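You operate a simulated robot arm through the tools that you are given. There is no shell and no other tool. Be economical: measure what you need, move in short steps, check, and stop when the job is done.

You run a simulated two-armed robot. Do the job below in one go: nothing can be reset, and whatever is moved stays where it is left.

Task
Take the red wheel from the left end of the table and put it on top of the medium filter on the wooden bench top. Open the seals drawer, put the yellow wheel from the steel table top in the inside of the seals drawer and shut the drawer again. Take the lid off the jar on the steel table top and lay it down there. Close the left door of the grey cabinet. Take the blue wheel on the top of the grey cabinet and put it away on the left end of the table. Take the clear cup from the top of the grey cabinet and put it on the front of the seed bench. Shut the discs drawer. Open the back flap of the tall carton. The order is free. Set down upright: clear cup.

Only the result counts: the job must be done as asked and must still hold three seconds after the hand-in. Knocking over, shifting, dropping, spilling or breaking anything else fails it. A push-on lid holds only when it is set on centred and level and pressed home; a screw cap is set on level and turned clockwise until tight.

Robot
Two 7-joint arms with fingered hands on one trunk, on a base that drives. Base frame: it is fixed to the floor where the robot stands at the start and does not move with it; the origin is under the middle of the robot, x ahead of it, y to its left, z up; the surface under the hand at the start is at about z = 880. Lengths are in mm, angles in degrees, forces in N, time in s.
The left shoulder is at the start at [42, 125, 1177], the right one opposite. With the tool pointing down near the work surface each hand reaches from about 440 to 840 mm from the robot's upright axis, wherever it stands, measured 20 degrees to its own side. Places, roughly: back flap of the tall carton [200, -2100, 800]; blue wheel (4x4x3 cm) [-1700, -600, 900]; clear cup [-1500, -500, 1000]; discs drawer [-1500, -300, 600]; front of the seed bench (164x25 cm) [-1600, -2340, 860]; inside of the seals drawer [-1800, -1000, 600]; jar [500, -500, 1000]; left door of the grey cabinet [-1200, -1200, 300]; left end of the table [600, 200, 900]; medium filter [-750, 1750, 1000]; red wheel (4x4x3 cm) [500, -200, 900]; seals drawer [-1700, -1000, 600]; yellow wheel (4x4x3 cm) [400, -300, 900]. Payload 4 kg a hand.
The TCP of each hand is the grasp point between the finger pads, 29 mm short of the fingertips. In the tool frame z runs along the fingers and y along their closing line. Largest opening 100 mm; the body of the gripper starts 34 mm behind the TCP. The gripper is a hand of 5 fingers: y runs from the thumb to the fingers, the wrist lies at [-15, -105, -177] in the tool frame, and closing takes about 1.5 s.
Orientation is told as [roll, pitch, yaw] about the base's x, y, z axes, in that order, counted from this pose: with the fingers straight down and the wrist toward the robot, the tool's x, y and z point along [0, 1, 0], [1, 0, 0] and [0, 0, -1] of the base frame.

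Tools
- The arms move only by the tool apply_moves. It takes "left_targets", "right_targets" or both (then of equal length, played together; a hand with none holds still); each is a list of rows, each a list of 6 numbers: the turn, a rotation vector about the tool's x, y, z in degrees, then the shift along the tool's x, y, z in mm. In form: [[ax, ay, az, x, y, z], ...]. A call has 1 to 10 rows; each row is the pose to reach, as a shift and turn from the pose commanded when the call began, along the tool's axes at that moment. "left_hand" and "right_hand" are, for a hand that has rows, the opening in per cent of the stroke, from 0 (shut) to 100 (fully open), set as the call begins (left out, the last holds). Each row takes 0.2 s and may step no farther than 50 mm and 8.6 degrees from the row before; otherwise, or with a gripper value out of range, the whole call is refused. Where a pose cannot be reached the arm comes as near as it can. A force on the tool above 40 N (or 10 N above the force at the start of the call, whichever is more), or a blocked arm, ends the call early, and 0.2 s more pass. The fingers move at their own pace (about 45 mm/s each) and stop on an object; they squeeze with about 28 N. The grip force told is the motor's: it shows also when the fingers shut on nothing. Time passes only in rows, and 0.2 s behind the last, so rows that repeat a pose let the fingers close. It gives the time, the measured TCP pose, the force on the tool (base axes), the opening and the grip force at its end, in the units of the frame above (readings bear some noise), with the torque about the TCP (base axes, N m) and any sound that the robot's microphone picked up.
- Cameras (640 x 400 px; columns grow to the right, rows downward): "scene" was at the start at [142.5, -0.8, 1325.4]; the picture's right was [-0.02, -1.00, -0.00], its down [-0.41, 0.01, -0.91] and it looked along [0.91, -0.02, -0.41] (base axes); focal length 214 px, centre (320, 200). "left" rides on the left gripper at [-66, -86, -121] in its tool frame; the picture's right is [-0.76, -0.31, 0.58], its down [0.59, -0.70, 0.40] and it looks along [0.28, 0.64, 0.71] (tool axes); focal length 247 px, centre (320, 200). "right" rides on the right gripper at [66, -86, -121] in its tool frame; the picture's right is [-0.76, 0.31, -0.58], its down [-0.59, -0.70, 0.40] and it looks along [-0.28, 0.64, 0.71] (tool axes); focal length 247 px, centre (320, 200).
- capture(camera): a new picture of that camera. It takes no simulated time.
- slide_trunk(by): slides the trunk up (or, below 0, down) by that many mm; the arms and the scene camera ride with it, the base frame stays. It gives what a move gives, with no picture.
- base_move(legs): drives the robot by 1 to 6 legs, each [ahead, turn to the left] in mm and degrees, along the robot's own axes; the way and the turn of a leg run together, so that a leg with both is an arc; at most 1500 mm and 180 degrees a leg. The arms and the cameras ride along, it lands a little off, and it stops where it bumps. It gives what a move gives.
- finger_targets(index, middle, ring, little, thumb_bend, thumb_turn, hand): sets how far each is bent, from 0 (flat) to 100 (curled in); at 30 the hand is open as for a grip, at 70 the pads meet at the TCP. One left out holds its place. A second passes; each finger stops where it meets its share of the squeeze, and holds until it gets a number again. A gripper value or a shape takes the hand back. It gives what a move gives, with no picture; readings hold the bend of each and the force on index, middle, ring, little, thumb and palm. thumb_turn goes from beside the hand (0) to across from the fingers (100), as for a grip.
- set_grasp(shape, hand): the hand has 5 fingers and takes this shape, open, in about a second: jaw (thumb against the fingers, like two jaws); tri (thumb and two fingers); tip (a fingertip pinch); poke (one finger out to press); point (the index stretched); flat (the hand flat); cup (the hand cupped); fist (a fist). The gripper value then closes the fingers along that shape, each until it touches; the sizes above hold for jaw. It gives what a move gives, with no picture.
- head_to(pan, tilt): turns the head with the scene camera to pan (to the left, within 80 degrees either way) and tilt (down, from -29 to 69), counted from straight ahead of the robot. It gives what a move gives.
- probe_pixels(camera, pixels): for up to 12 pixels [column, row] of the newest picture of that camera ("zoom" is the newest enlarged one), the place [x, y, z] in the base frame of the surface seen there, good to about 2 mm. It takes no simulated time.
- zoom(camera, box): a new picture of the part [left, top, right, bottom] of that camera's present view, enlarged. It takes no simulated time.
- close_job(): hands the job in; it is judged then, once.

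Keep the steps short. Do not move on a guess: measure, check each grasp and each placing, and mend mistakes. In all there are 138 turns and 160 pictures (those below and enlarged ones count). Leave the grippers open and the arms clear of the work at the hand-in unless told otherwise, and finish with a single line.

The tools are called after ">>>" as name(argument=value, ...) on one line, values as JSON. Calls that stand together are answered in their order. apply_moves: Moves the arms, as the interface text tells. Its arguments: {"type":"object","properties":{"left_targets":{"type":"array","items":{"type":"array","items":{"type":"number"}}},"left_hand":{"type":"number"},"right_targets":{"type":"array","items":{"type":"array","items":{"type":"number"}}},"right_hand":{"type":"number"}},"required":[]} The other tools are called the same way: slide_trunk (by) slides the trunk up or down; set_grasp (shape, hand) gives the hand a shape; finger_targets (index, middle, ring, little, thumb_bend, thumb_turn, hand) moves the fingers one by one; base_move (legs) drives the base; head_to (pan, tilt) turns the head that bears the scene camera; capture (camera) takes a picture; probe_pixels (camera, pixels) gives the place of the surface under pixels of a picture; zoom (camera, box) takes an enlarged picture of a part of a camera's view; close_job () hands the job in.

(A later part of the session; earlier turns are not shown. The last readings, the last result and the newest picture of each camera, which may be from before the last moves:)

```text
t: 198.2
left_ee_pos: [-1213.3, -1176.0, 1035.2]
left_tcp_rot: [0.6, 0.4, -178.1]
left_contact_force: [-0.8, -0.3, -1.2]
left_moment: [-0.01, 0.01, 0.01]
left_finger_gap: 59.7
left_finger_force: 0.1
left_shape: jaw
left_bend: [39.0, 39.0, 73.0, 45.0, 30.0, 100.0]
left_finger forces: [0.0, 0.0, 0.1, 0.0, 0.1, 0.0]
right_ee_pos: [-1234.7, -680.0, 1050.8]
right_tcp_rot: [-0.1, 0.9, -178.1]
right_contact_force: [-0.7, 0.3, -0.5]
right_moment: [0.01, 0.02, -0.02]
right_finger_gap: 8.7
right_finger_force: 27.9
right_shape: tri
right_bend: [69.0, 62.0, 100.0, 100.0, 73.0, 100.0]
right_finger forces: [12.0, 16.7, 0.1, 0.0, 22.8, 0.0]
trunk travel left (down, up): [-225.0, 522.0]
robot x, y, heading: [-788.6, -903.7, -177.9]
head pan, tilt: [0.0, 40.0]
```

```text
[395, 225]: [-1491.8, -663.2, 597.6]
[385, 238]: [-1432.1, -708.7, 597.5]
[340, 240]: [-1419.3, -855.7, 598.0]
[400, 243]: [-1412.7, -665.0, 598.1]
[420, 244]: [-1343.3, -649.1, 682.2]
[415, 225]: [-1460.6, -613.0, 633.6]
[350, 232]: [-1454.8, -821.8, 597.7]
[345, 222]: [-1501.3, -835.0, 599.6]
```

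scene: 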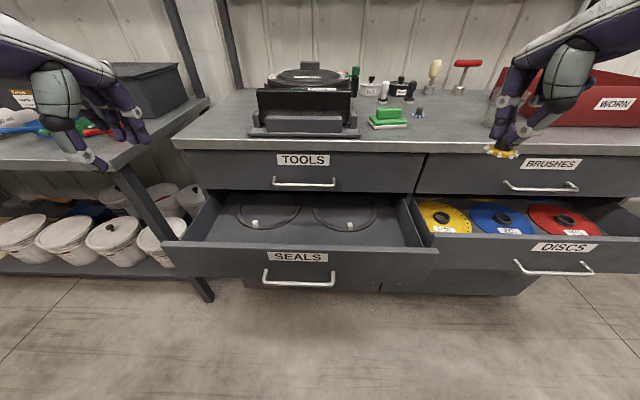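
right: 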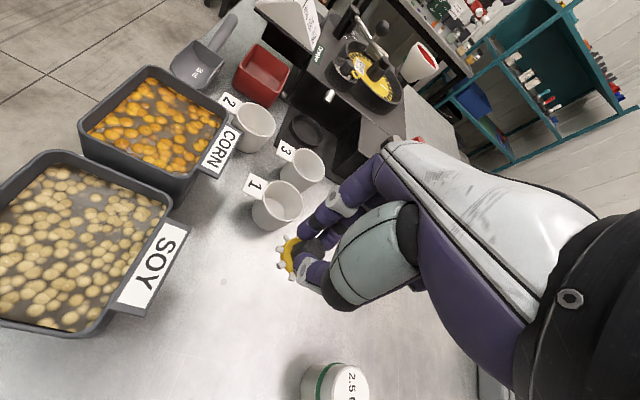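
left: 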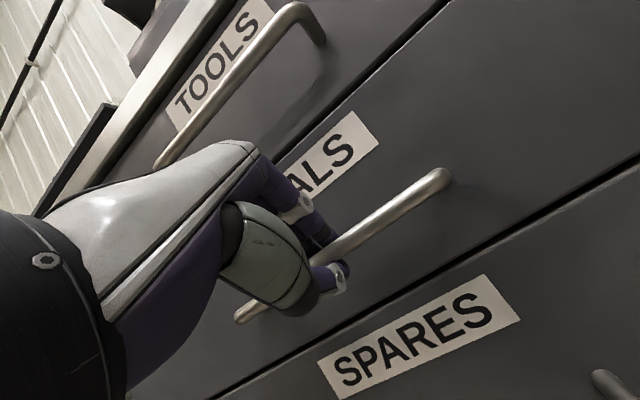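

Free floor at (-1395,-740). I move the right hand over it, then down to z≈760 first.

>>> apply_moves(right_targets=[[0, 0, 0, 14, 40, 0], [0, 0, 0, 28, 81, 0], [0, 0, 0, 41, 121, 0], [0, 0, 0, 55, 162, 0], [0, 0, 0, 55, 162, 48], [0, 0, 0, 55, 162, 96], [0, 0, 0, 55, 162, 145], [0, 0, 0, 55, 162, 193], [0, 0, 0, 55, 162, 242], [0, 0, 0, 55, 162, 290]])

>>> capture(camera="scene")

>>> capture(camera="right")

```text
t: 200.3
left_ee_pos: [-1212.7, -1175.7, 1033.6]
left_tcp_rot: [0.4, 0.5, -178.0]
left_contact_force: [-0.4, -0.5, -0.4]
left_moment: [0.04, -0.01, 0.02]
left_finger_gap: 59.7
left_finger_force: 0.1
left_shape: jaw
left_bend: [39.0, 39.0, 73.0, 45.0, 30.0, 100.0]
left_finger forces: [0.1, 0.0, 0.0, 0.0, 0.0, 0.1]
right_ee_pos: [-1391.6, -740.2, 755.4]
right_tcp_rot: [-0.1, 0.7, -178.1]
right_contact_force: [0.1, 0.0, -0.1]
right_moment: [0.05, -0.01, -0.01]
right_finger_gap: 8.2
right_finger_force: 28.2
right_shape: tri
right_bend: [69.0, 62.0, 100.0, 100.0, 74.0, 100.0]
right_finger forces: [11.4, 18.3, 0.1, 0.0, 21.8, 0.0]
trunk travel left (down, up): [-225.0, 522.0]
robot x, y, heading: [-789.8, -905.4, -178.3]
head pan, tilt: [0.0, 40.0]
```

```text
67 pictures are left
```

scene: 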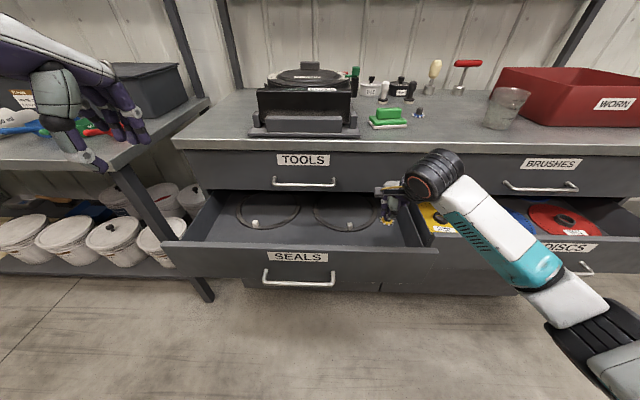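

```text
66 pictures are left
```

right: 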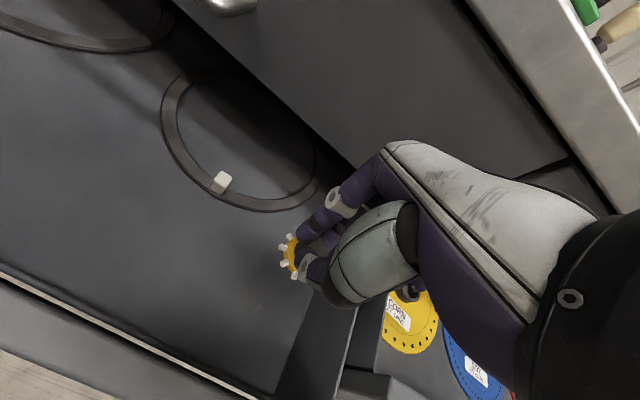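

Clear of the side wall. I lower to z≈641 slowly, shifting 10 mm away from the wall.

>>> apply_moves(right_targets=[[0, 0, 0, 10, 0, 30], [0, 0, 0, 10, 0, 60], [0, 0, 0, 10, 0, 90], [0, 0, 0, 10, 0, 105], [0, 0, 0, 10, 0, 111], [0, 0, 0, 10, 0, 114]])

>>> capture(camera="right")

>>> zoom(camera="scene", box=[320, 140, 480, 260])

```text
t: 201.8
left_ee_pos: [-1212.1, -1175.6, 1034.0]
left_tcp_rot: [0.5, 0.4, -178.0]
left_contact_force: [-0.7, -0.3, 0.1]
left_moment: [-0.03, 0.02, 0.0]
left_finger_gap: 59.7
left_finger_force: 0.0
left_shape: jaw
left_bend: [39.0, 39.0, 73.0, 45.0, 30.0, 100.0]
left_finger forces: [0.0, 0.0, 0.1, 0.0, 0.0, 0.1]
right_ee_pos: [-1388.9, -749.7, 642.1]
right_tcp_rot: [0.0, 0.9, -178.1]
right_contact_force: [0.2, -0.6, -1.4]
right_moment: [0.01, -0.01, 0.03]
right_finger_gap: 8.2
right_finger_force: 28.4
right_shape: tri
right_bend: [69.0, 62.0, 100.0, 100.0, 74.0, 100.0]
right_finger forces: [10.8, 18.3, 0.0, 0.1, 21.4, 0.1]
trunk travel left (down, up): [-225.0, 522.0]
robot x, y, heading: [-783.8, -907.3, -178.2]
head pan, tilt: [0.0, 40.0]
```

```text
65 pictures are left
```

right: 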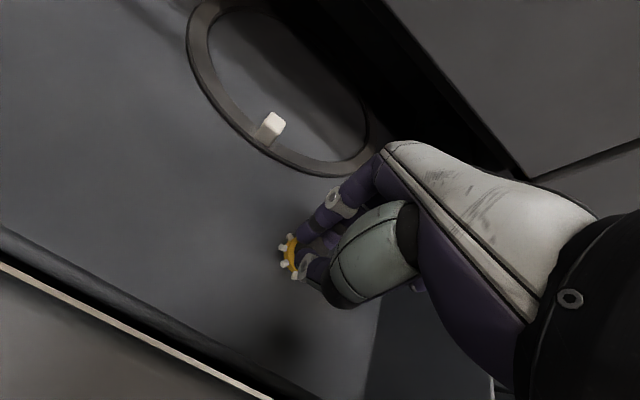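

```text
3.33 times, centred on (400, 200) of scene
```

zoom: 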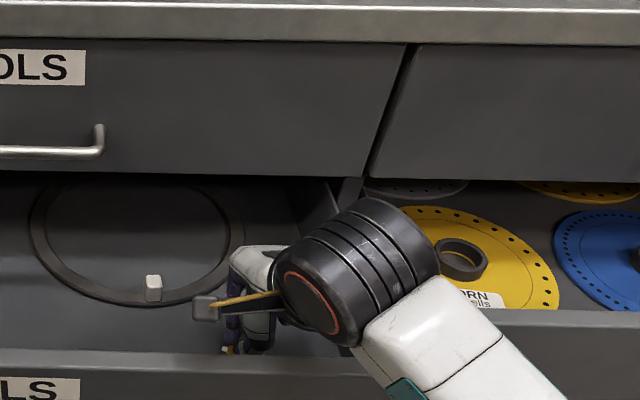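

Close to the floor. I lower until contact, then open and lift straight out.

>>> apply_moves(right_targets=[[0, 0, 0, 0, 0, 2], [0, 0, 0, 0, 0, 4], [0, 0, 0, 0, 0, 6], [0, 0, 0, 0, 0, 7]])

>>> apply_moves(right_targets=[[0, 0, 0, 0, 0, 0], [0, 0, 0, 0, 0, 0], [0, 0, 0, 0, 0, 0], [0, 0, 0, 0, 0, 0], [0, 0, 0, 0, 0, -15], [0, 0, 0, 0, 0, -50], [0, 0, 0, 0, 0, -95], [0, 0, 0, 0, 0, -140], [0, 0, 0, 0, 0, -185], [0, 0, 0, 0, 0, -230]], right_hand=60)

>>> capture(camera="right")

```text
t: 202.8
left_ee_pos: [-1211.7, -1175.8, 1034.5]
left_tcp_rot: [0.6, 0.3, -178.0]
left_contact_force: [-0.3, 0.2, 0.3]
left_moment: [0.03, 0.01, 0.01]
left_finger_gap: 59.8
left_finger_force: 0.1
left_shape: jaw
left_bend: [39.0, 39.0, 73.0, 45.0, 30.0, 100.0]
left_finger forces: [0.0, 0.1, 0.0, 0.0, 0.1, 0.0]
right_ee_pos: [-1387.8, -750.9, 638.1]
right_tcp_rot: [0.1, 0.6, -178.1]
right_contact_force: [-1.1, -1.6, 9.7]
right_moment: [0.1, 0.2, 0.02]
right_finger_gap: 8.0
right_finger_force: 28.3
right_shape: tri
right_bend: [71.0, 62.0, 100.0, 100.0, 74.0, 100.0]
right_finger forces: [13.4, 21.0, 0.1, 0.0, 22.5, 0.0]
trunk travel left (down, up): [-225.0, 522.0]
robot x, y, heading: [-784.1, -903.1, -178.3]
head pan, tilt: [0.0, 40.0]
```

```text
t: 204.9
left_ee_pos: [-1211.9, -1175.7, 1033.6]
left_tcp_rot: [0.5, 0.3, -178.0]
left_contact_force: [0.2, 0.0, -0.4]
left_moment: [-0.02, 0.0, 0.02]
left_finger_gap: 59.8
left_finger_force: 0.1
left_shape: jaw
left_bend: [39.0, 39.0, 73.0, 45.0, 30.0, 100.0]
left_finger forces: [0.0, 0.1, 0.0, 0.0, 0.0, 0.0]
right_ee_pos: [-1390.8, -749.3, 868.4]
right_tcp_rot: [0.0, 0.9, -178.0]
right_contact_force: [-0.1, 0.0, 0.6]
right_moment: [0.0, -0.03, -0.02]
right_finger_gap: 59.8
right_finger_force: 0.0
right_shape: tri
right_bend: [39.0, 39.0, 99.0, 99.0, 30.0, 100.0]
right_finger forces: [0.0, 0.0, 0.1, 0.0, 0.0, 0.0]
trunk travel left (down, up): [-225.0, 522.0]
robot x, y, heading: [-787.1, -909.5, -178.0]
head pan, tilt: [0.0, 40.0]
```

```text
63 pictures are left
```

right: 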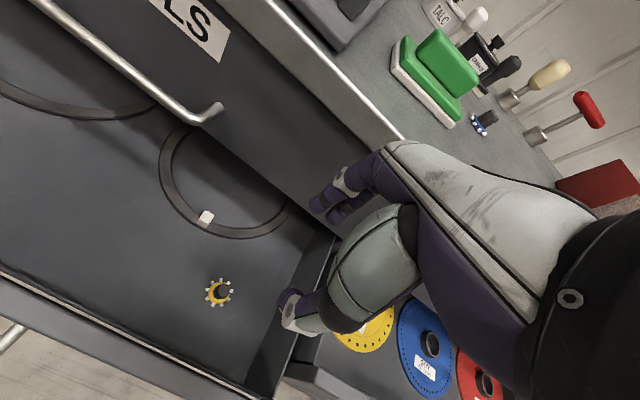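

The yellow wheel stands upright on the drawer floor. Now I back off 240 mm, tuck the right arm up and bring the closed left hand, tilted forward, in front of the drawer face at z≈700.

>>> base_move(legs=[[-240, 0]])

>>> apply_moves(left_targets=[[-6, 0, 0, -19, 22, 33], [-12, 0, 0, -38, 45, 66], [-18, 0, 0, -57, 67, 100], [-24, 0, 0, -76, 90, 133], [-30, 0, 0, -96, 112, 167], [-36, 0, 0, -115, 134, 200], [-42, 0, 0, -134, 157, 234], [-48, 0, 0, -153, 179, 267], [-54, 0, 0, -172, 202, 300], [-60, 0, 0, -192, 224, 334]], left_hand=0, right_targets=[[0, 0, 0, -8, -17, -18], [0, 0, 0, -17, -35, -36], [0, 0, 0, -25, -52, -54], [0, 0, 0, -34, -70, -73], [0, 0, 0, -42, -87, -91], [0, 0, 0, -51, -104, -109], [0, 0, 0, -59, -122, -127], [0, 0, 0, -68, -139, -146], [0, 0, 0, -76, -157, -164], [0, 0, 0, -85, -174, -182]])

>>> capture(camera="scene")

```text
t: 206.7
left_ee_pos: [-971.9, -1169.0, 1034.1]
left_tcp_rot: [0.5, 0.4, -178.1]
left_contact_force: [-0.4, -0.7, 0.7]
left_moment: [0.02, 0.0, 0.01]
left_finger_gap: 59.8
left_finger_force: 0.1
left_shape: jaw
left_bend: [39.0, 39.0, 73.0, 45.0, 30.0, 100.0]
left_finger forces: [0.0, 0.0, 0.0, 0.0, 0.0, 0.1]
right_ee_pos: [-1151.5, -742.7, 867.1]
right_tcp_rot: [0.0, 0.9, -178.1]
right_contact_force: [0.2, 0.0, -0.6]
right_moment: [-0.01, 0.0, 0.01]
right_finger_gap: 59.8
right_finger_force: 0.1
right_shape: tri
right_bend: [39.0, 39.0, 99.0, 99.0, 30.0, 100.0]
right_finger forces: [0.0, 0.0, 0.1, 0.1, 0.1, 0.0]
trunk travel left (down, up): [-225.0, 522.0]
robot x, y, heading: [-549.1, -901.3, -178.2]
head pan, tilt: [0.0, 40.0]
```

```text
t: 209.1
left_ee_pos: [-1202.2, -1043.0, 681.6]
left_tcp_rot: [17.3, -58.4, 167.8]
left_contact_force: [0.9, -0.7, 0.2]
left_moment: [-0.03, -0.02, 0.02]
left_finger_gap: 0.0
left_finger_force: 28.3
left_shape: jaw
left_bend: [70.0, 70.0, 70.0, 70.0, 70.0, 100.0]
left_finger forces: [0.0, 0.0, 0.0, 0.0, 0.0, 0.1]
right_ee_pos: [-982.9, -650.5, 1052.4]
right_tcp_rot: [0.1, 0.9, -178.1]
right_contact_force: [-0.7, 0.1, 0.8]
right_moment: [-0.08, 0.02, 0.01]
right_finger_gap: 60.0
right_finger_force: 0.0
right_shape: tri
right_bend: [39.0, 39.0, 99.0, 99.0, 30.0, 100.0]
right_finger forces: [0.1, 0.1, 0.0, 0.0, 0.0, 0.1]
trunk travel left (down, up): [-225.0, 522.0]
robot x, y, heading: [-548.2, -899.7, -178.0]
head pan, tilt: [0.0, 40.0]
stopped in row 10 (left hand): the arm was blocked; the commanded pose is now the measured one
```

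```text
62 pictures are left
```

scene: 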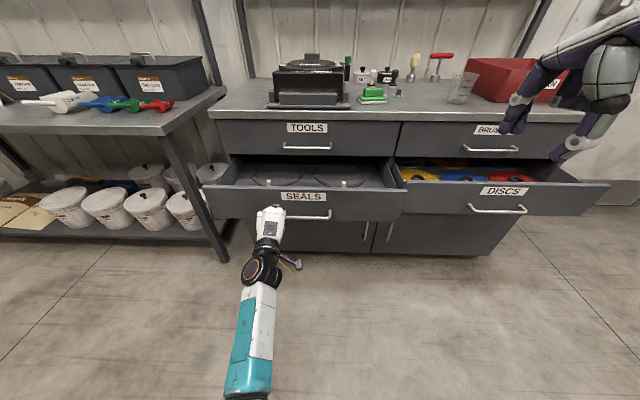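

The hand stopped slightly short and twisted, but its fingers face the drawer front just above the handle. I drive forward 160 mm to push, then check.

>>> base_move(legs=[[160, 0]])

>>> capture(camera="scene")

```text
t: 210.5
left_ee_pos: [-1359.4, -1049.2, 681.8]
left_tcp_rot: [17.0, -58.2, 167.9]
left_contact_force: [0.0, 0.2, -0.6]
left_moment: [0.0, 0.0, -0.01]
left_finger_gap: 0.1
left_finger_force: 28.6
left_shape: jaw
left_bend: [70.0, 70.0, 70.0, 70.0, 70.0, 100.0]
left_finger forces: [0.1, 0.0, 0.0, 0.1, 0.0, 0.0]
right_ee_pos: [-1141.4, -656.5, 1051.1]
right_tcp_rot: [0.0, 0.9, -178.0]
right_contact_force: [0.6, 0.4, 0.1]
right_moment: [0.01, -0.01, -0.03]
right_finger_gap: 59.9
right_finger_force: 0.0
right_shape: tri
right_bend: [39.0, 39.0, 99.0, 99.0, 30.0, 100.0]
right_finger forces: [0.1, 0.0, 0.0, 0.0, 0.0, 0.0]
trunk travel left (down, up): [-225.0, 522.0]
robot x, y, heading: [-703.0, -904.3, -178.1]
head pan, tilt: [0.0, 40.0]
```

```text
61 pictures are left
```

scene: 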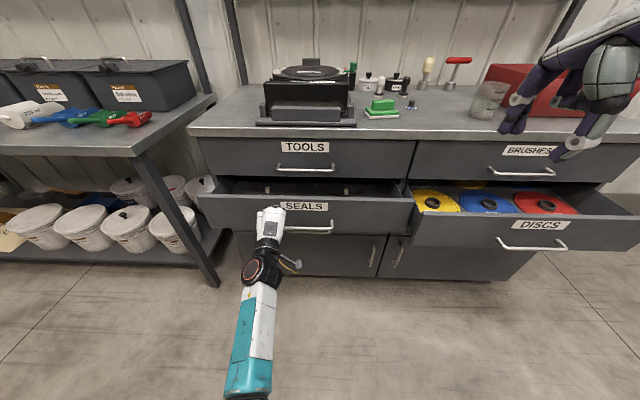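

The drawer follows. I check its front position, then push on.

>>> probe_pixels(camera="scene", pixels=[[370, 212], [240, 212], [345, 205]])

>>> base_move(legs=[[100, 0]])

>>> capture(camera="scene")

>>> probe_pixels(camera="scene", pixels=[[370, 215], [240, 215], [370, 165]])

```text
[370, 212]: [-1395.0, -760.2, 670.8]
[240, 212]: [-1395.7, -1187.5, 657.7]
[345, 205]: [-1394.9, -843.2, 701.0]
```

```text
t: 211.7
left_ee_pos: [-1460.6, -1050.9, 682.2]
left_tcp_rot: [17.1, -58.3, 167.7]
left_contact_force: [0.1, 0.2, -0.4]
left_moment: [0.01, -0.02, 0.02]
left_finger_gap: 0.0
left_finger_force: 28.2
left_shape: jaw
left_bend: [70.0, 70.0, 70.0, 70.0, 70.0, 100.0]
left_finger forces: [0.0, 0.1, 0.1, 0.1, 0.0, 0.0]
right_ee_pos: [-1242.3, -659.2, 1052.0]
right_tcp_rot: [0.0, 0.9, -178.2]
right_contact_force: [0.4, -0.2, 0.1]
right_moment: [-0.02, -0.01, 0.01]
right_finger_gap: 59.5
right_finger_force: 0.1
right_shape: tri
right_bend: [39.0, 39.0, 99.0, 99.0, 30.0, 100.0]
right_finger forces: [0.0, 0.1, 0.0, 0.0, 0.0, 0.0]
trunk travel left (down, up): [-225.0, 522.0]
robot x, y, heading: [-803.9, -905.5, -178.3]
head pan, tilt: [0.0, 40.0]
```

```text
60 pictures are left
```

scene: 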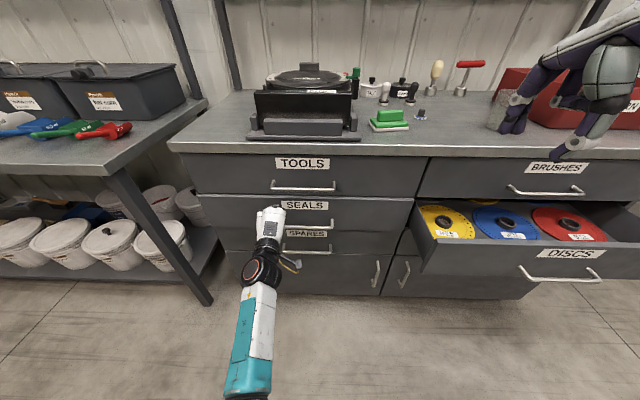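

```text
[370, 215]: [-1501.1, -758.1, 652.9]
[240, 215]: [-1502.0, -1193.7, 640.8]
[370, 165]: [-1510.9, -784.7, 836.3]
```

10 mm remain. I push with the arm in small steps until it stops.

>>> apply_moves(left_targets=[[0, 0, 0, 0, 2, 4], [0, 0, 0, 0, 4, 8], [0, 0, 0, 0, 6, 12], [0, 0, 0, 0, 8, 15], [0, 0, 0, 0, 9, 18]])

>>> zoom(camera="scene", box=[160, 140, 440, 310])

>>> probe_pixels(camera="zoom", pixels=[[480, 170], [150, 170], [480, 60], [480, 230]])

```text
t: 212.9
left_ee_pos: [-1480.0, -1053.1, 681.2]
left_tcp_rot: [17.2, -58.4, 167.8]
left_contact_force: [0.4, -0.2, -0.4]
left_moment: [-0.03, 0.01, -0.01]
left_finger_gap: 0.0
left_finger_force: 28.0
left_shape: jaw
left_bend: [70.0, 70.0, 70.0, 70.0, 70.0, 100.0]
left_finger forces: [0.0, 0.1, 0.0, 0.0, 0.0, 0.1]
right_ee_pos: [-1241.4, -659.3, 1052.4]
right_tcp_rot: [-0.1, 0.9, -178.3]
right_contact_force: [-0.5, -0.2, 0.1]
right_moment: [0.0, -0.03, 0.01]
right_finger_gap: 59.8
right_finger_force: 0.0
right_shape: tri
right_bend: [39.0, 39.0, 99.0, 99.0, 30.0, 100.0]
right_finger forces: [0.1, 0.1, 0.0, 0.0, 0.0, 0.0]
trunk travel left (down, up): [-225.0, 522.0]
robot x, y, heading: [-809.5, -906.4, -178.7]
head pan, tilt: [0.0, 40.0]
```

```text
2.29 times, centred on (300, 225) of scene
```

zoom: 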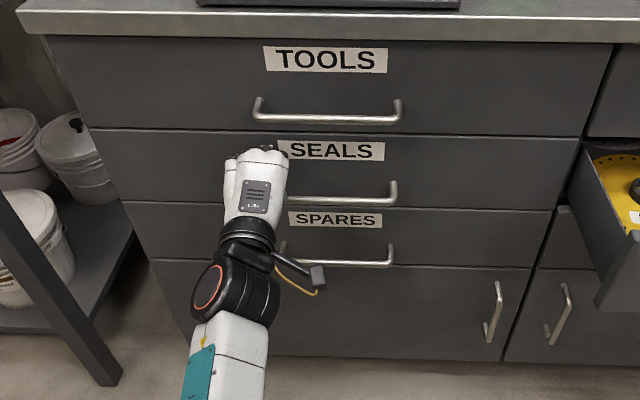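

```text
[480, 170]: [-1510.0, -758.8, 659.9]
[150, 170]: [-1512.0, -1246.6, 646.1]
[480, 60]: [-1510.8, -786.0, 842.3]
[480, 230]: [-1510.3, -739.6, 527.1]
```

The seals drawer is flush (face -1510/-1512, same as its neighbours). I draw the left hand back and upright, back off, and drive to stand before the discs drawer.

>>> apply_moves(left_targets=[[0, 0, 0, 0, 0, -30], [0, 0, 0, 0, 0, -70], [7.4, -1.1, -0.5, 15, 21, -106], [14.9, -2.1, -1, 31, 41, -143], [22.3, -3.2, -1.4, 46, 62, -179], [29.7, -4.2, -1.9, 61, 83, -215], [37.1, -5.3, -2.4, 76, 103, -251], [44.6, -6.4, -2.9, 92, 124, -288], [52, -7.4, -3.3, 107, 144, -324], [59.4, -8.5, -3.8, 122, 165, -360]])

>>> base_move(legs=[[-180, 0], [0, -90], [560, 0], [0, 88]])

>>> capture(camera="scene")

```text
t: 215.1
left_ee_pos: [-1360.4, -1191.4, 906.0]
left_tcp_rot: [0.6, -1.1, -178.0]
left_contact_force: [0.1, -0.8, -1.4]
left_moment: [0.05, 0.0, -0.04]
left_finger_gap: 0.2
left_finger_force: 27.7
left_shape: jaw
left_bend: [70.0, 70.0, 70.0, 70.0, 70.0, 100.0]
left_finger forces: [0.0, 0.0, 0.1, 0.0, 0.0, 0.1]
left hand out of reach, approached as far as the arm can: row 8, 9, 10
right_ee_pos: [-1243.4, -660.3, 1052.4]
right_tcp_rot: [0.0, 0.9, -178.2]
right_contact_force: [0.2, 0.1, 0.3]
right_moment: [-0.01, -0.02, 0.0]
right_finger_gap: 59.6
right_finger_force: 0.1
right_shape: tri
right_bend: [39.0, 39.0, 99.0, 99.0, 30.0, 100.0]
right_finger forces: [0.1, 0.1, 0.0, 0.1, 0.0, 0.0]
trunk travel left (down, up): [-225.0, 522.0]
robot x, y, heading: [-807.2, -906.0, -178.4]
head pan, tilt: [0.0, 40.0]
```

```text
t: 227.2
left_ee_pos: [-1207.1, -591.3, 908.2]
left_tcp_rot: [0.8, -1.2, 179.7]
left_contact_force: [0.2, 0.4, 0.4]
left_moment: [-0.02, 0.02, -0.01]
left_finger_gap: 0.0
left_finger_force: 27.5
left_shape: jaw
left_bend: [70.0, 70.0, 70.0, 70.0, 70.0, 100.0]
left_finger forces: [0.0, 0.1, 0.0, 0.0, 0.1, 0.0]
right_ee_pos: [-1065.3, -63.9, 1051.7]
right_tcp_rot: [0.0, 0.9, 179.4]
right_contact_force: [0.1, -0.1, 0.1]
right_moment: [-0.02, -0.02, -0.01]
right_finger_gap: 59.9
right_finger_force: 0.1
right_shape: tri
right_bend: [39.0, 39.0, 99.0, 99.0, 30.0, 100.0]
right_finger forces: [0.0, 0.0, 0.0, 0.1, 0.0, 0.0]
trunk travel left (down, up): [-225.0, 522.0]
robot x, y, heading: [-641.6, -328.8, 179.5]
head pan, tilt: [0.0, 40.0]
```

```text
58 pictures are left
```

scene: 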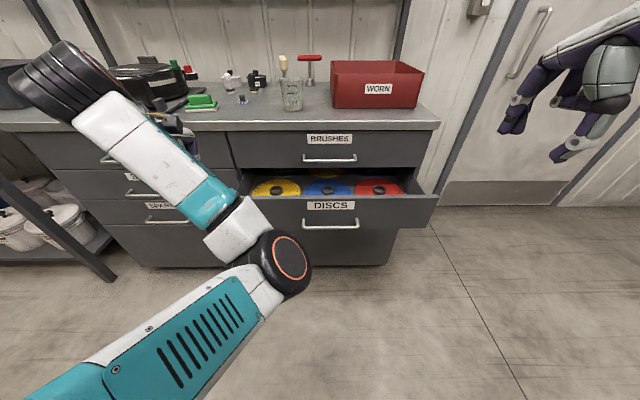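

Now I bring the closed right hand, tilted forward, in front of the discs drawer and raise the left out of the way.

>>> set_grasp(hand="right", shape="jaw")

>>> apply_moves(right_targets=[[-6, 0, 0, 20, 20, 36], [-12, 0, 0, 41, 39, 72], [-18, 0, 0, 61, 59, 108], [-24, 0, 0, 82, 78, 144], [-30, 0, 0, 102, 98, 180], [-36, 0, 0, 123, 118, 217], [-42, 0, 0, 143, 137, 253], [-48, 0, 0, 164, 157, 289], [-54, 0, 0, 184, 176, 325], [-60, 0, 0, 205, 196, 361]], right_hand=0, left_targets=[[0, 0, 0, 0, -7, -13], [0, 0, 0, 0, -14, -26], [0, 0, 0, 0, -21, -39], [0, 0, 0, 0, -28, -52], [0, 0, 0, 0, -35, -65], [0, 0, 0, 0, -42, -78], [0, 0, 0, 0, -49, -91], [0, 0, 0, 0, -56, -104], [0, 0, 0, 0, -63, -117], [0, 0, 0, 0, -70, -130]])

>>> capture(camera="scene")

>>> probe_pixels(camera="scene", pixels=[[400, 205], [380, 218], [265, 210], [370, 193]])

```text
t: 228.1
left_ee_pos: [-1206.5, -590.5, 907.4]
left_tcp_rot: [0.8, -1.3, 179.6]
left_contact_force: [0.2, 0.0, -0.7]
left_moment: [-0.03, -0.01, -0.01]
left_finger_gap: 0.0
left_finger_force: 28.3
left_shape: jaw
left_bend: [70.0, 70.0, 70.0, 70.0, 70.0, 100.0]
left_finger forces: [0.0, 0.1, 0.1, 0.0, 0.0, 0.0]
right_ee_pos: [-1064.9, -64.4, 1052.2]
right_tcp_rot: [0.1, 0.9, 179.4]
right_contact_force: [-0.1, -0.6, 0.1]
right_moment: [0.0, -0.01, 0.0]
right_finger_gap: 99.6
right_finger_force: 0.2
right_shape: jaw
right_bend: [30.0, 30.0, 30.0, 30.0, 30.0, 98.0]
right_finger forces: [0.0, 0.0, 0.0, 0.0, 0.1, 0.1]
trunk travel left (down, up): [-225.0, 522.0]
robot x, y, heading: [-642.5, -326.8, 179.4]
head pan, tilt: [0.0, 40.0]
```

```text
t: 230.3
left_ee_pos: [-1175.8, -659.0, 1035.1]
left_tcp_rot: [0.7, -1.2, 179.7]
left_contact_force: [0.1, 0.8, -0.2]
left_moment: [0.0, -0.01, -0.01]
left_finger_gap: 0.1
left_finger_force: 28.4
left_shape: jaw
left_bend: [70.0, 70.0, 70.0, 70.0, 70.0, 100.0]
left_finger forces: [0.1, 0.1, 0.0, 0.0, 0.0, 0.1]
left hand out of reach, approached as far as the arm can: row 1, 2, 3, 4, 5, 6, 7, 8, 9, 10
right_ee_pos: [-1257.5, -266.8, 686.3]
right_tcp_rot: [0.3, -58.8, 179.2]
right_contact_force: [-0.4, 0.1, -0.5]
right_moment: [0.01, -0.01, 0.02]
right_finger_gap: 0.0
right_finger_force: 28.0
right_shape: jaw
right_bend: [70.0, 70.0, 70.0, 70.0, 70.0, 100.0]
right_finger forces: [0.0, 0.0, 0.0, 0.0, 0.1, 0.1]
right hand out of reach, approached as far as the arm can: row 4
trunk travel left (down, up): [-225.0, 522.0]
robot x, y, heading: [-643.0, -328.7, 179.1]
head pan, tilt: [0.0, 40.0]
```

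```text
57 pictures are left
```

scene: 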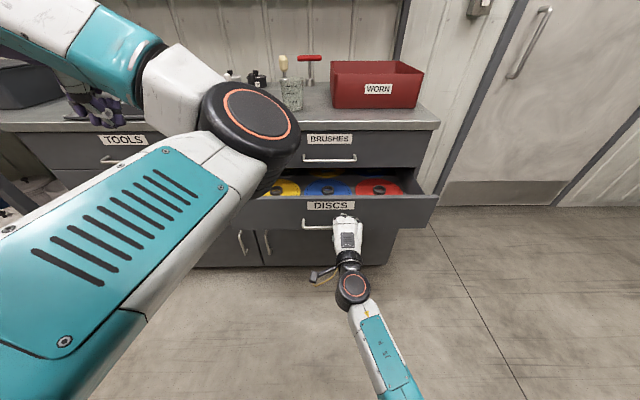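

```text
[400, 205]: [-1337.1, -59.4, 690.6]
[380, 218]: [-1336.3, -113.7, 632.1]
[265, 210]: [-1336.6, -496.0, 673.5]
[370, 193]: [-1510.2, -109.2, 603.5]
```

The right fingers face the drawer front. I drive ahead 205 mm to push it nearly shut.

>>> base_move(legs=[[205, 0]])

>>> capture(camera="scene")

>>> probe_pixels(camera="scene", pixels=[[400, 210], [380, 222], [400, 170]])

```text
t: 232.0
left_ee_pos: [-1384.3, -656.6, 1034.2]
left_tcp_rot: [0.6, -1.3, 179.7]
left_contact_force: [-0.3, 0.5, -0.2]
left_moment: [-0.01, -0.02, 0.01]
left_finger_gap: 0.0
left_finger_force: 27.8
left_shape: jaw
left_bend: [70.0, 70.0, 70.0, 70.0, 70.0, 100.0]
left_finger forces: [0.0, 0.0, 0.1, 0.1, 0.0, 0.0]
right_ee_pos: [-1465.4, -262.3, 687.5]
right_tcp_rot: [-0.1, -59.0, 179.4]
right_contact_force: [0.3, 1.0, 0.3]
right_moment: [-0.01, 0.0, -0.02]
right_finger_gap: 0.0
right_finger_force: 27.9
right_shape: jaw
right_bend: [70.0, 70.0, 70.0, 70.0, 70.0, 100.0]
right_finger forces: [0.1, 0.0, 0.0, 0.0, 0.0, 0.0]
trunk travel left (down, up): [-225.0, 522.0]
robot x, y, heading: [-851.4, -327.9, 179.2]
head pan, tilt: [0.0, 40.0]
```

```text
56 pictures are left
```

scene: 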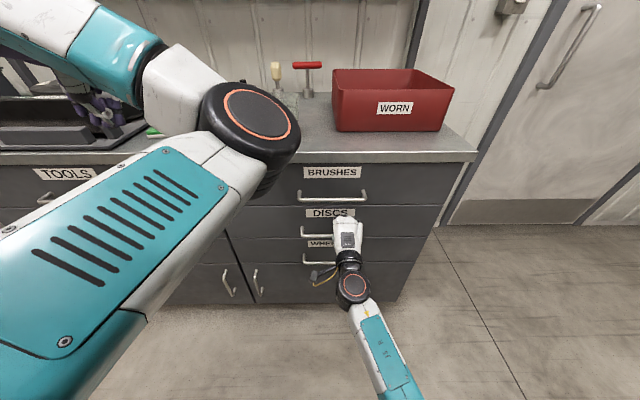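

```text
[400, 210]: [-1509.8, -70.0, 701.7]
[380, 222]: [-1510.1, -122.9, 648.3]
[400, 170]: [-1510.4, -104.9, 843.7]
```

The discs drawer is flush with the others. I give it one last small push, withdraw the right hand, back off 200 mm and raise the trunk 150 mm.

>>> apply_moves(right_targets=[[0, 0, 0, 0, 2, 4], [0, 0, 0, 0, 4, 8], [0, 0, 0, 0, 4, 8]])

>>> apply_moves(right_targets=[[0, 0, 0, 0, 0, -30], [0, 0, 0, 0, 0, -70], [7.5, 0, 0, -22, 23, -103], [15, 0, 0, -45, 45, -137], [22.5, 0, 0, -67, 68, -170], [30, 0, 0, -90, 91, -204], [37.5, 0, 0, -112, 114, -237], [45, 0, 0, -135, 137, -271], [52.5, 0, 0, -157, 159, -304], [59, 0, 0, -180, 182, -338]], right_hand=100)

>>> base_move(legs=[[-200, 0]])

>>> slide_trunk(by=150)

>>> apply_moves(left_targets=[[0, 0, 0, 10, -20, 0], [0, 0, 0, 20, -40, 0], [0, 0, 0, 30, -60, 0], [0, 0, 0, 40, -80, 0], [0, 0, 0, 50, -100, 0]], left_hand=100)

>>> capture(camera="scene")

```text
t: 232.8
left_ee_pos: [-1383.4, -655.5, 1034.4]
left_tcp_rot: [0.7, -1.3, 179.6]
left_contact_force: [0.5, -0.1, -0.3]
left_moment: [0.01, 0.01, 0.03]
left_finger_gap: 0.2
left_finger_force: 27.7
left_shape: jaw
left_bend: [70.0, 70.0, 70.0, 70.0, 70.0, 100.0]
left_finger forces: [0.0, 0.1, 0.0, 0.0, 0.1, 0.0]
right_ee_pos: [-1475.6, -262.8, 684.9]
right_tcp_rot: [0.0, -59.1, 179.5]
right_contact_force: [0.5, -0.4, 0.0]
right_moment: [0.01, 0.05, 0.0]
right_finger_gap: 0.0
right_finger_force: 28.4
right_shape: jaw
right_bend: [70.0, 70.0, 70.0, 70.0, 70.0, 100.0]
right_finger forces: [0.0, 0.0, 0.1, 0.0, 0.0, 0.0]
trunk travel left (down, up): [-225.0, 522.0]
robot x, y, heading: [-850.3, -327.7, 179.2]
head pan, tilt: [0.0, 40.0]
```

```text
t: 235.0
left_ee_pos: [-1383.5, -656.3, 1034.3]
left_tcp_rot: [0.7, -1.3, 179.7]
left_contact_force: [0.0, 0.5, -0.5]
left_moment: [0.03, 0.02, 0.0]
left_finger_gap: 0.1
left_finger_force: 28.1
left_shape: jaw
left_bend: [70.0, 70.0, 70.0, 70.0, 70.0, 100.0]
left_finger forces: [0.1, 0.0, 0.0, 0.0, 0.0, 0.0]
right_ee_pos: [-1347.2, -149.3, 913.4]
right_tcp_rot: [0.0, -20.0, 179.3]
right_contact_force: [0.4, 0.1, -0.5]
right_moment: [-0.03, 0.01, -0.02]
right_finger_gap: 99.9
right_finger_force: 0.0
right_shape: jaw
right_bend: [30.0, 30.0, 30.0, 30.0, 30.0, 98.0]
right_finger forces: [0.0, 0.0, 0.1, 0.0, 0.1, 0.0]
right hand out of reach, approached as far as the arm can: row 6, 7, 8, 9, 10
trunk travel left (down, up): [-225.0, 522.0]
robot x, y, heading: [-846.7, -324.1, 179.2]
head pan, tilt: [0.0, 40.0]
```

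```text
t: 236.6
left_ee_pos: [-1182.7, -659.8, 1035.3]
left_tcp_rot: [0.7, -1.3, 179.8]
left_contact_force: [0.6, -0.4, -0.7]
left_moment: [0.0, -0.02, -0.01]
left_finger_gap: 0.1
left_finger_force: 28.3
left_shape: jaw
left_bend: [70.0, 70.0, 70.0, 70.0, 70.0, 100.0]
left_finger forces: [0.0, 0.0, 0.0, 0.1, 0.0, 0.0]
right_ee_pos: [-1147.3, -152.7, 913.8]
right_tcp_rot: [0.1, -20.1, 179.6]
right_contact_force: [0.7, 0.7, -0.3]
right_moment: [0.01, 0.01, 0.01]
right_finger_gap: 99.6
right_finger_force: 0.1
right_shape: jaw
right_bend: [30.0, 30.0, 30.0, 30.0, 30.0, 98.0]
right_finger forces: [0.0, 0.0, 0.0, 0.1, 0.0, 0.0]
trunk travel left (down, up): [-225.0, 522.0]
robot x, y, heading: [-652.1, -331.6, 179.4]
head pan, tilt: [0.0, 40.0]
```

```text
t: 238.3
left_ee_pos: [-1183.1, -660.3, 1184.6]
left_tcp_rot: [0.8, -1.3, 179.9]
left_contact_force: [0.9, 0.6, -0.5]
left_moment: [0.02, 0.0, -0.03]
left_finger_gap: 0.0
left_finger_force: 28.4
left_shape: jaw
left_bend: [70.0, 70.0, 70.0, 70.0, 70.0, 100.0]
left_finger forces: [0.0, 0.0, 0.0, 0.0, 0.0, 0.0]
right_ee_pos: [-1148.5, -153.8, 1062.3]
right_tcp_rot: [0.0, -20.0, 179.6]
right_contact_force: [-0.6, 0.7, 0.2]
right_moment: [-0.02, -0.06, 0.0]
right_finger_gap: 99.9
right_finger_force: 0.1
right_shape: jaw
right_bend: [30.0, 30.0, 30.0, 30.0, 30.0, 98.0]
right_finger forces: [0.0, 0.1, 0.0, 0.0, 0.1, 0.0]
trunk travel left (down, up): [-375.0, 372.0]
robot x, y, heading: [-650.1, -327.8, 179.5]
head pan, tilt: [0.0, 40.0]
```

```text
t: 239.5
left_ee_pos: [-1081.6, -710.3, 1183.5]
left_tcp_rot: [0.7, -1.2, 179.8]
left_contact_force: [0.5, -0.2, -0.5]
left_moment: [0.01, 0.0, -0.02]
left_finger_gap: 99.5
left_finger_force: 0.1
left_shape: jaw
left_bend: [30.0, 30.0, 30.0, 30.0, 30.0, 98.0]
left_finger forces: [0.0, 0.0, 0.1, 0.0, 0.0, 0.0]
right_ee_pos: [-1147.3, -155.0, 1063.7]
right_tcp_rot: [-0.1, -20.0, 179.4]
right_contact_force: [-0.3, -0.5, 0.3]
right_moment: [0.0, -0.02, -0.04]
right_finger_gap: 99.9
right_finger_force: 0.1
right_shape: jaw
right_bend: [30.0, 30.0, 30.0, 30.0, 30.0, 98.0]
right_finger forces: [0.0, 0.1, 0.0, 0.0, 0.1, 0.1]
trunk travel left (down, up): [-375.0, 372.0]
robot x, y, heading: [-652.1, -327.3, 179.6]
head pan, tilt: [0.0, 40.0]
```

```text
55 pictures are left
```

scene: 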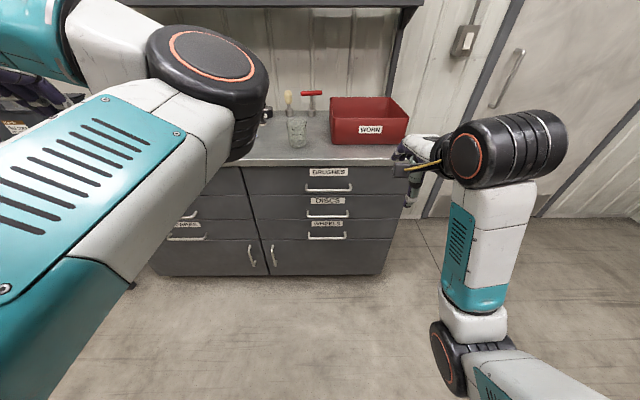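

All drawers are shut. Next the blue wheel and the clear cup on the cabinet top: I level the right hand, shift the base to y≈-500 and look at the top.

>>> apply_moves(right_targets=[[7, 0, 0, -20, -10, -20], [14, 0, 0, -40, -20, -40], [20, 0, 0, -60, -30, -60], [20, 0, 0, -80, -30, -90]])

>>> base_move(legs=[[0, 90], [170, 0], [0, -89], [130, 0]])

>>> head_to(pan=0, tilt=28)

>>> capture(camera="scene")

```text
t: 240.5
left_ee_pos: [-1081.8, -710.6, 1183.4]
left_tcp_rot: [0.6, -1.2, 179.8]
left_contact_force: [0.3, 1.0, 0.8]
left_moment: [0.05, -0.03, 0.0]
left_finger_gap: 99.9
left_finger_force: 0.0
left_shape: jaw
left_bend: [30.0, 30.0, 30.0, 30.0, 30.0, 98.0]
left_finger forces: [0.1, 0.0, 0.0, 0.1, 0.0, 0.0]
right_ee_pos: [-1087.3, -72.0, 1137.4]
right_tcp_rot: [0.0, 0.0, 179.5]
right_contact_force: [-0.2, -0.1, 0.5]
right_moment: [-0.01, 0.01, 0.0]
right_finger_gap: 100.2
right_finger_force: 0.0
right_shape: jaw
right_bend: [30.0, 30.0, 30.0, 30.0, 30.0, 98.0]
right_finger forces: [0.1, 0.0, 0.0, 0.0, 0.1, 0.0]
trunk travel left (down, up): [-375.0, 372.0]
robot x, y, heading: [-652.0, -327.2, 179.3]
head pan, tilt: [0.0, 40.0]
```

```text
t: 250.6
left_ee_pos: [-1213.2, -880.3, 1181.8]
left_tcp_rot: [0.7, -1.1, -179.9]
left_contact_force: [-1.2, -0.2, -0.1]
left_moment: [0.0, -0.02, -0.05]
left_finger_gap: 99.9
left_finger_force: 0.0
left_shape: jaw
left_bend: [30.0, 30.0, 30.0, 30.0, 30.0, 98.0]
left_finger forces: [0.1, 0.0, 0.0, 0.0, 0.0, 0.0]
right_ee_pos: [-1223.8, -240.2, 1136.5]
right_tcp_rot: [-0.1, 0.0, 179.8]
right_contact_force: [-0.8, 0.5, -0.9]
right_moment: [0.0, -0.02, 0.01]
right_finger_gap: 100.1
right_finger_force: 0.0
right_shape: jaw
right_bend: [30.0, 30.0, 30.0, 30.0, 30.0, 98.0]
right_finger forces: [0.0, 0.0, 0.1, 0.1, 0.0, 0.0]
trunk travel left (down, up): [-375.0, 372.0]
robot x, y, heading: [-781.3, -495.3, 179.6]
head pan, tilt: [0.0, 40.0]
```

```text
t: 251.4
left_ee_pos: [-1213.1, -878.8, 1182.6]
left_tcp_rot: [0.7, -1.3, -179.9]
left_contact_force: [-0.2, 0.0, 0.4]
left_moment: [0.01, -0.01, 0.01]
left_finger_gap: 99.9
left_finger_force: 0.1
left_shape: jaw
left_bend: [30.0, 30.0, 30.0, 30.0, 30.0, 98.0]
left_finger forces: [0.0, 0.0, 0.0, 0.0, 0.0, 0.1]
right_ee_pos: [-1221.9, -239.7, 1137.0]
right_tcp_rot: [0.0, 0.0, 179.8]
right_contact_force: [0.0, -0.3, 0.6]
right_moment: [-0.01, -0.05, 0.0]
right_finger_gap: 100.0
right_finger_force: 0.0
right_shape: jaw
right_bend: [30.0, 30.0, 30.0, 30.0, 30.0, 98.0]
right_finger forces: [0.1, 0.0, 0.1, 0.0, 0.0, 0.0]
trunk travel left (down, up): [-375.0, 372.0]
robot x, y, heading: [-783.7, -496.3, 179.7]
head pan, tilt: [0.0, 28.0]
```

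```text
54 pictures are left
```

scene: 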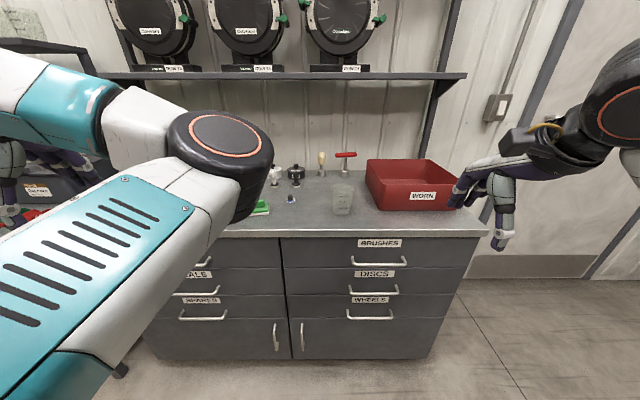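

>>> zoom(camera="scene", box=[262, 145, 374, 225])

>>> probe_pixels(camera="zoom", pixels=[[166, 283], [166, 290], [166, 300], [155, 315], [460, 215], [460, 235], [425, 225], [495, 225], [460, 330], [460, 380], [400, 165], [215, 170]])

>>> probe_pixels(camera="scene", pixels=[[300, 77], [300, 72], [342, 228], [365, 180], [260, 205]])

```text
5.00 times, centred on (318, 185) of scene
```

zoom: 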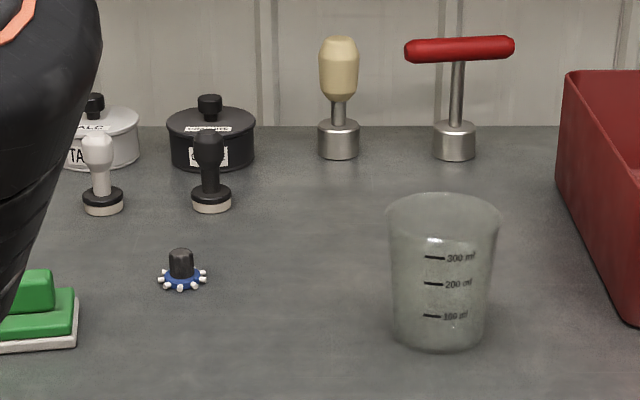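

```text
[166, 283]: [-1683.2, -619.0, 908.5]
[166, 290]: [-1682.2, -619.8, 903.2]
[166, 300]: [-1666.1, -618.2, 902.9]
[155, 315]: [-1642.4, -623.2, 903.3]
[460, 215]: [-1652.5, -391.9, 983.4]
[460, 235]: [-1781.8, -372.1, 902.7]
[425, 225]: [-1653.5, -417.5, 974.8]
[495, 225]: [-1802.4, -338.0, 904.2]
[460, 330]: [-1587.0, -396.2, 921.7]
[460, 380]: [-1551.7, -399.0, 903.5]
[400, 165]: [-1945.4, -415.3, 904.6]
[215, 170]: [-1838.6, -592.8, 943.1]
```

```text
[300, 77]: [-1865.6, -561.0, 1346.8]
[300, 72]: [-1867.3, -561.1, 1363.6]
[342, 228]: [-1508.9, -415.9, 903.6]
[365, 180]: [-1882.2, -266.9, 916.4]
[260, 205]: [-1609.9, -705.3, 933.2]
```

The blue wheel is near (-1690,-612) and the cup near (-1617,-403), rim z≈985. I drive 240 mm closer, with both hands high, and measure again with finer views.

>>> base_move(legs=[[240, 0]])

>>> apply_moves(right_targets=[[0, 0, 0, 20, 20, 0], [0, 0, 0, 40, 40, 0], [0, 0, 0, 60, 60, 0], [0, 0, 0, 80, 80, 5], [0, 0, 0, 100, 100, 10]])

>>> head_to(pan=0, tilt=38)

>>> capture(camera="right")

>>> capture(camera="scene")

```text
t: 253.1
left_ee_pos: [-1454.2, -877.3, 1182.5]
left_tcp_rot: [0.6, -1.2, -179.9]
left_contact_force: [-0.1, -0.7, 0.4]
left_moment: [0.04, -0.04, 0.02]
left_finger_gap: 99.6
left_finger_force: 0.2
left_shape: jaw
left_bend: [30.0, 30.0, 30.0, 30.0, 30.0, 98.0]
left_finger forces: [0.0, 0.1, 0.1, 0.0, 0.0, 0.1]
right_ee_pos: [-1462.4, -239.3, 1137.1]
right_tcp_rot: [-0.1, -0.1, 179.7]
right_contact_force: [-0.3, -0.4, 0.4]
right_moment: [-0.02, -0.01, 0.06]
right_finger_gap: 99.9
right_finger_force: 0.1
right_shape: jaw
right_bend: [30.0, 30.0, 30.0, 30.0, 30.0, 98.0]
right_finger forces: [0.0, 0.1, 0.0, 0.1, 0.1, 0.0]
trunk travel left (down, up): [-375.0, 372.0]
robot x, y, heading: [-1027.0, -494.0, 179.4]
head pan, tilt: [0.0, 28.0]
```

```text
t: 254.3
left_ee_pos: [-1453.4, -878.5, 1181.9]
left_tcp_rot: [0.7, -1.2, -179.9]
left_contact_force: [0.0, -0.2, -0.7]
left_moment: [-0.01, 0.0, 0.02]
left_finger_gap: 100.1
left_finger_force: 0.2
left_shape: jaw
left_bend: [30.0, 30.0, 30.0, 30.0, 30.0, 98.0]
left_finger forces: [0.1, 0.1, 0.1, 0.0, 0.0, 0.0]
right_ee_pos: [-1564.5, -339.9, 1126.7]
right_tcp_rot: [-0.1, 0.0, 179.8]
right_contact_force: [0.5, 0.1, -0.7]
right_moment: [0.0, 0.01, -0.03]
right_finger_gap: 99.9
right_finger_force: 0.0
right_shape: jaw
right_bend: [30.0, 30.0, 30.0, 30.0, 30.0, 98.0]
right_finger forces: [0.0, 0.0, 0.0, 0.0, 0.0, 0.0]
trunk travel left (down, up): [-375.0, 372.0]
robot x, y, heading: [-1025.2, -496.2, 179.9]
head pan, tilt: [0.0, 28.0]
```

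```text
t: 255.1
left_ee_pos: [-1453.8, -878.0, 1183.9]
left_tcp_rot: [0.7, -1.3, -180.0]
left_contact_force: [0.0, 0.4, -1.6]
left_moment: [0.0, -0.02, 0.02]
left_finger_gap: 100.2
left_finger_force: 0.2
left_shape: jaw
left_bend: [30.0, 30.0, 30.0, 30.0, 30.0, 98.0]
left_finger forces: [0.0, 0.0, 0.1, 0.0, 0.1, 0.0]
right_ee_pos: [-1562.7, -339.4, 1126.1]
right_tcp_rot: [-0.1, 0.0, 179.7]
right_contact_force: [0.8, 0.4, -0.5]
right_moment: [0.04, 0.0, -0.02]
right_finger_gap: 100.0
right_finger_force: 0.1
right_shape: jaw
right_bend: [30.0, 30.0, 30.0, 30.0, 30.0, 98.0]
right_finger forces: [0.0, 0.1, 0.1, 0.1, 0.1, 0.1]
trunk travel left (down, up): [-375.0, 372.0]
robot x, y, heading: [-1021.5, -493.5, 179.3]
head pan, tilt: [0.0, 38.0]
```

```text
52 pictures are left
```

right: 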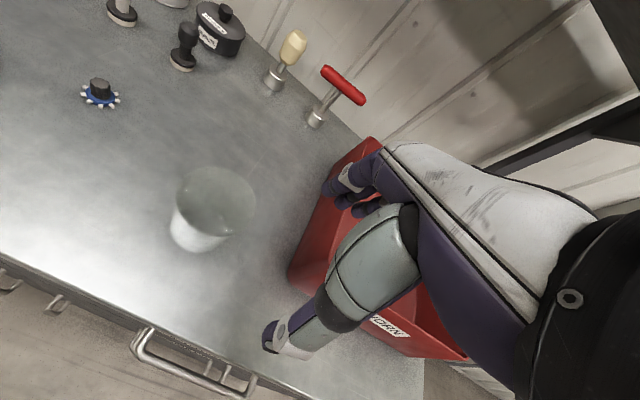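

```text
51 pictures are left
```

scene: 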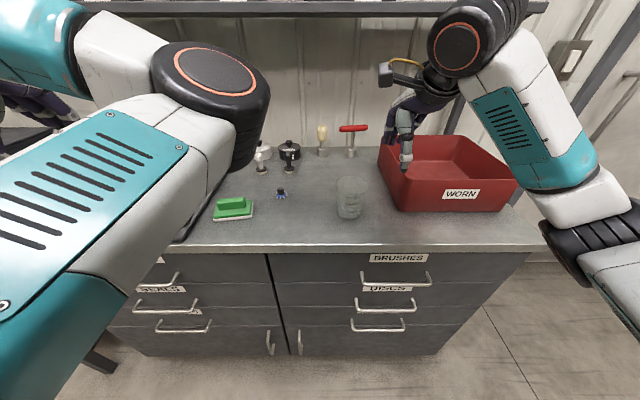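

>>> zoom(camera="scene", box=[265, 165, 385, 235])

>>> probe_pixels(camera="zoom", pixels=[[87, 128], [87, 140], [87, 158], [440, 70], [375, 85], [530, 90], [450, 122], [450, 270], [390, 250], [510, 250]])

>>> probe_pixels(camera="right", pixels=[[101, 84], [98, 90], [180, 190], [215, 168], [254, 205], [218, 238], [172, 222], [200, 250]])

```text
5.33 times, centred on (325, 200) of scene
```

zoom: 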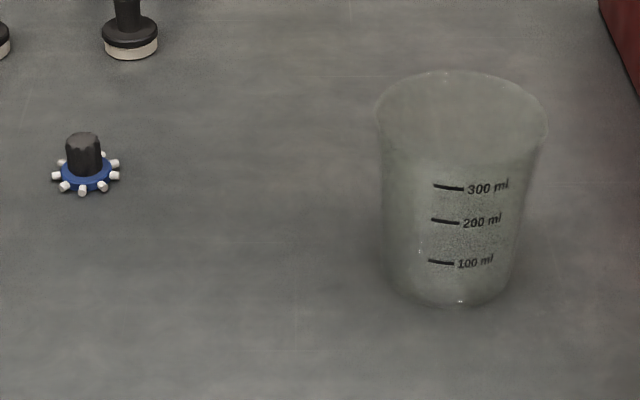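

```text
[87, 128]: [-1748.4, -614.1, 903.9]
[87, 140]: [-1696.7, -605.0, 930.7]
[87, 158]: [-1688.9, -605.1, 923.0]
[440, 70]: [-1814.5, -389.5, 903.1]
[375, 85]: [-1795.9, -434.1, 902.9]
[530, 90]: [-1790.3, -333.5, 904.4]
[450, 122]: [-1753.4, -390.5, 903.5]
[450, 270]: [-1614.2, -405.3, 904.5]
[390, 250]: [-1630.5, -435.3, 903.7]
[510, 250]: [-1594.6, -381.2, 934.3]
```

```text
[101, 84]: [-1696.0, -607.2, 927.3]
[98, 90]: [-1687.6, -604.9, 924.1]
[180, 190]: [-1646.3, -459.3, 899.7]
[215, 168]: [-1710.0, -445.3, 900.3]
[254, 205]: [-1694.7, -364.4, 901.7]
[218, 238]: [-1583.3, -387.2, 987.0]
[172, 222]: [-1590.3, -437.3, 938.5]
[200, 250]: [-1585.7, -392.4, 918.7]
```

The cup is see-through, so depth readings are unsure; I zoom in on it with the right camera to locate the rim by its outline.

>>> zoom(camera="right", box=[150, 150, 278, 270])

```text
3.33 times, centred on (214, 210) of right
```

zoom: 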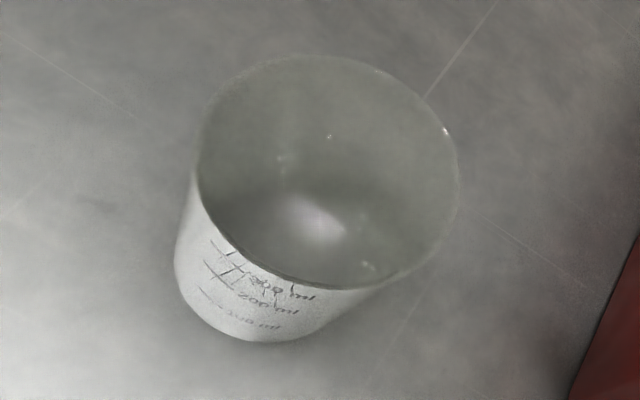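

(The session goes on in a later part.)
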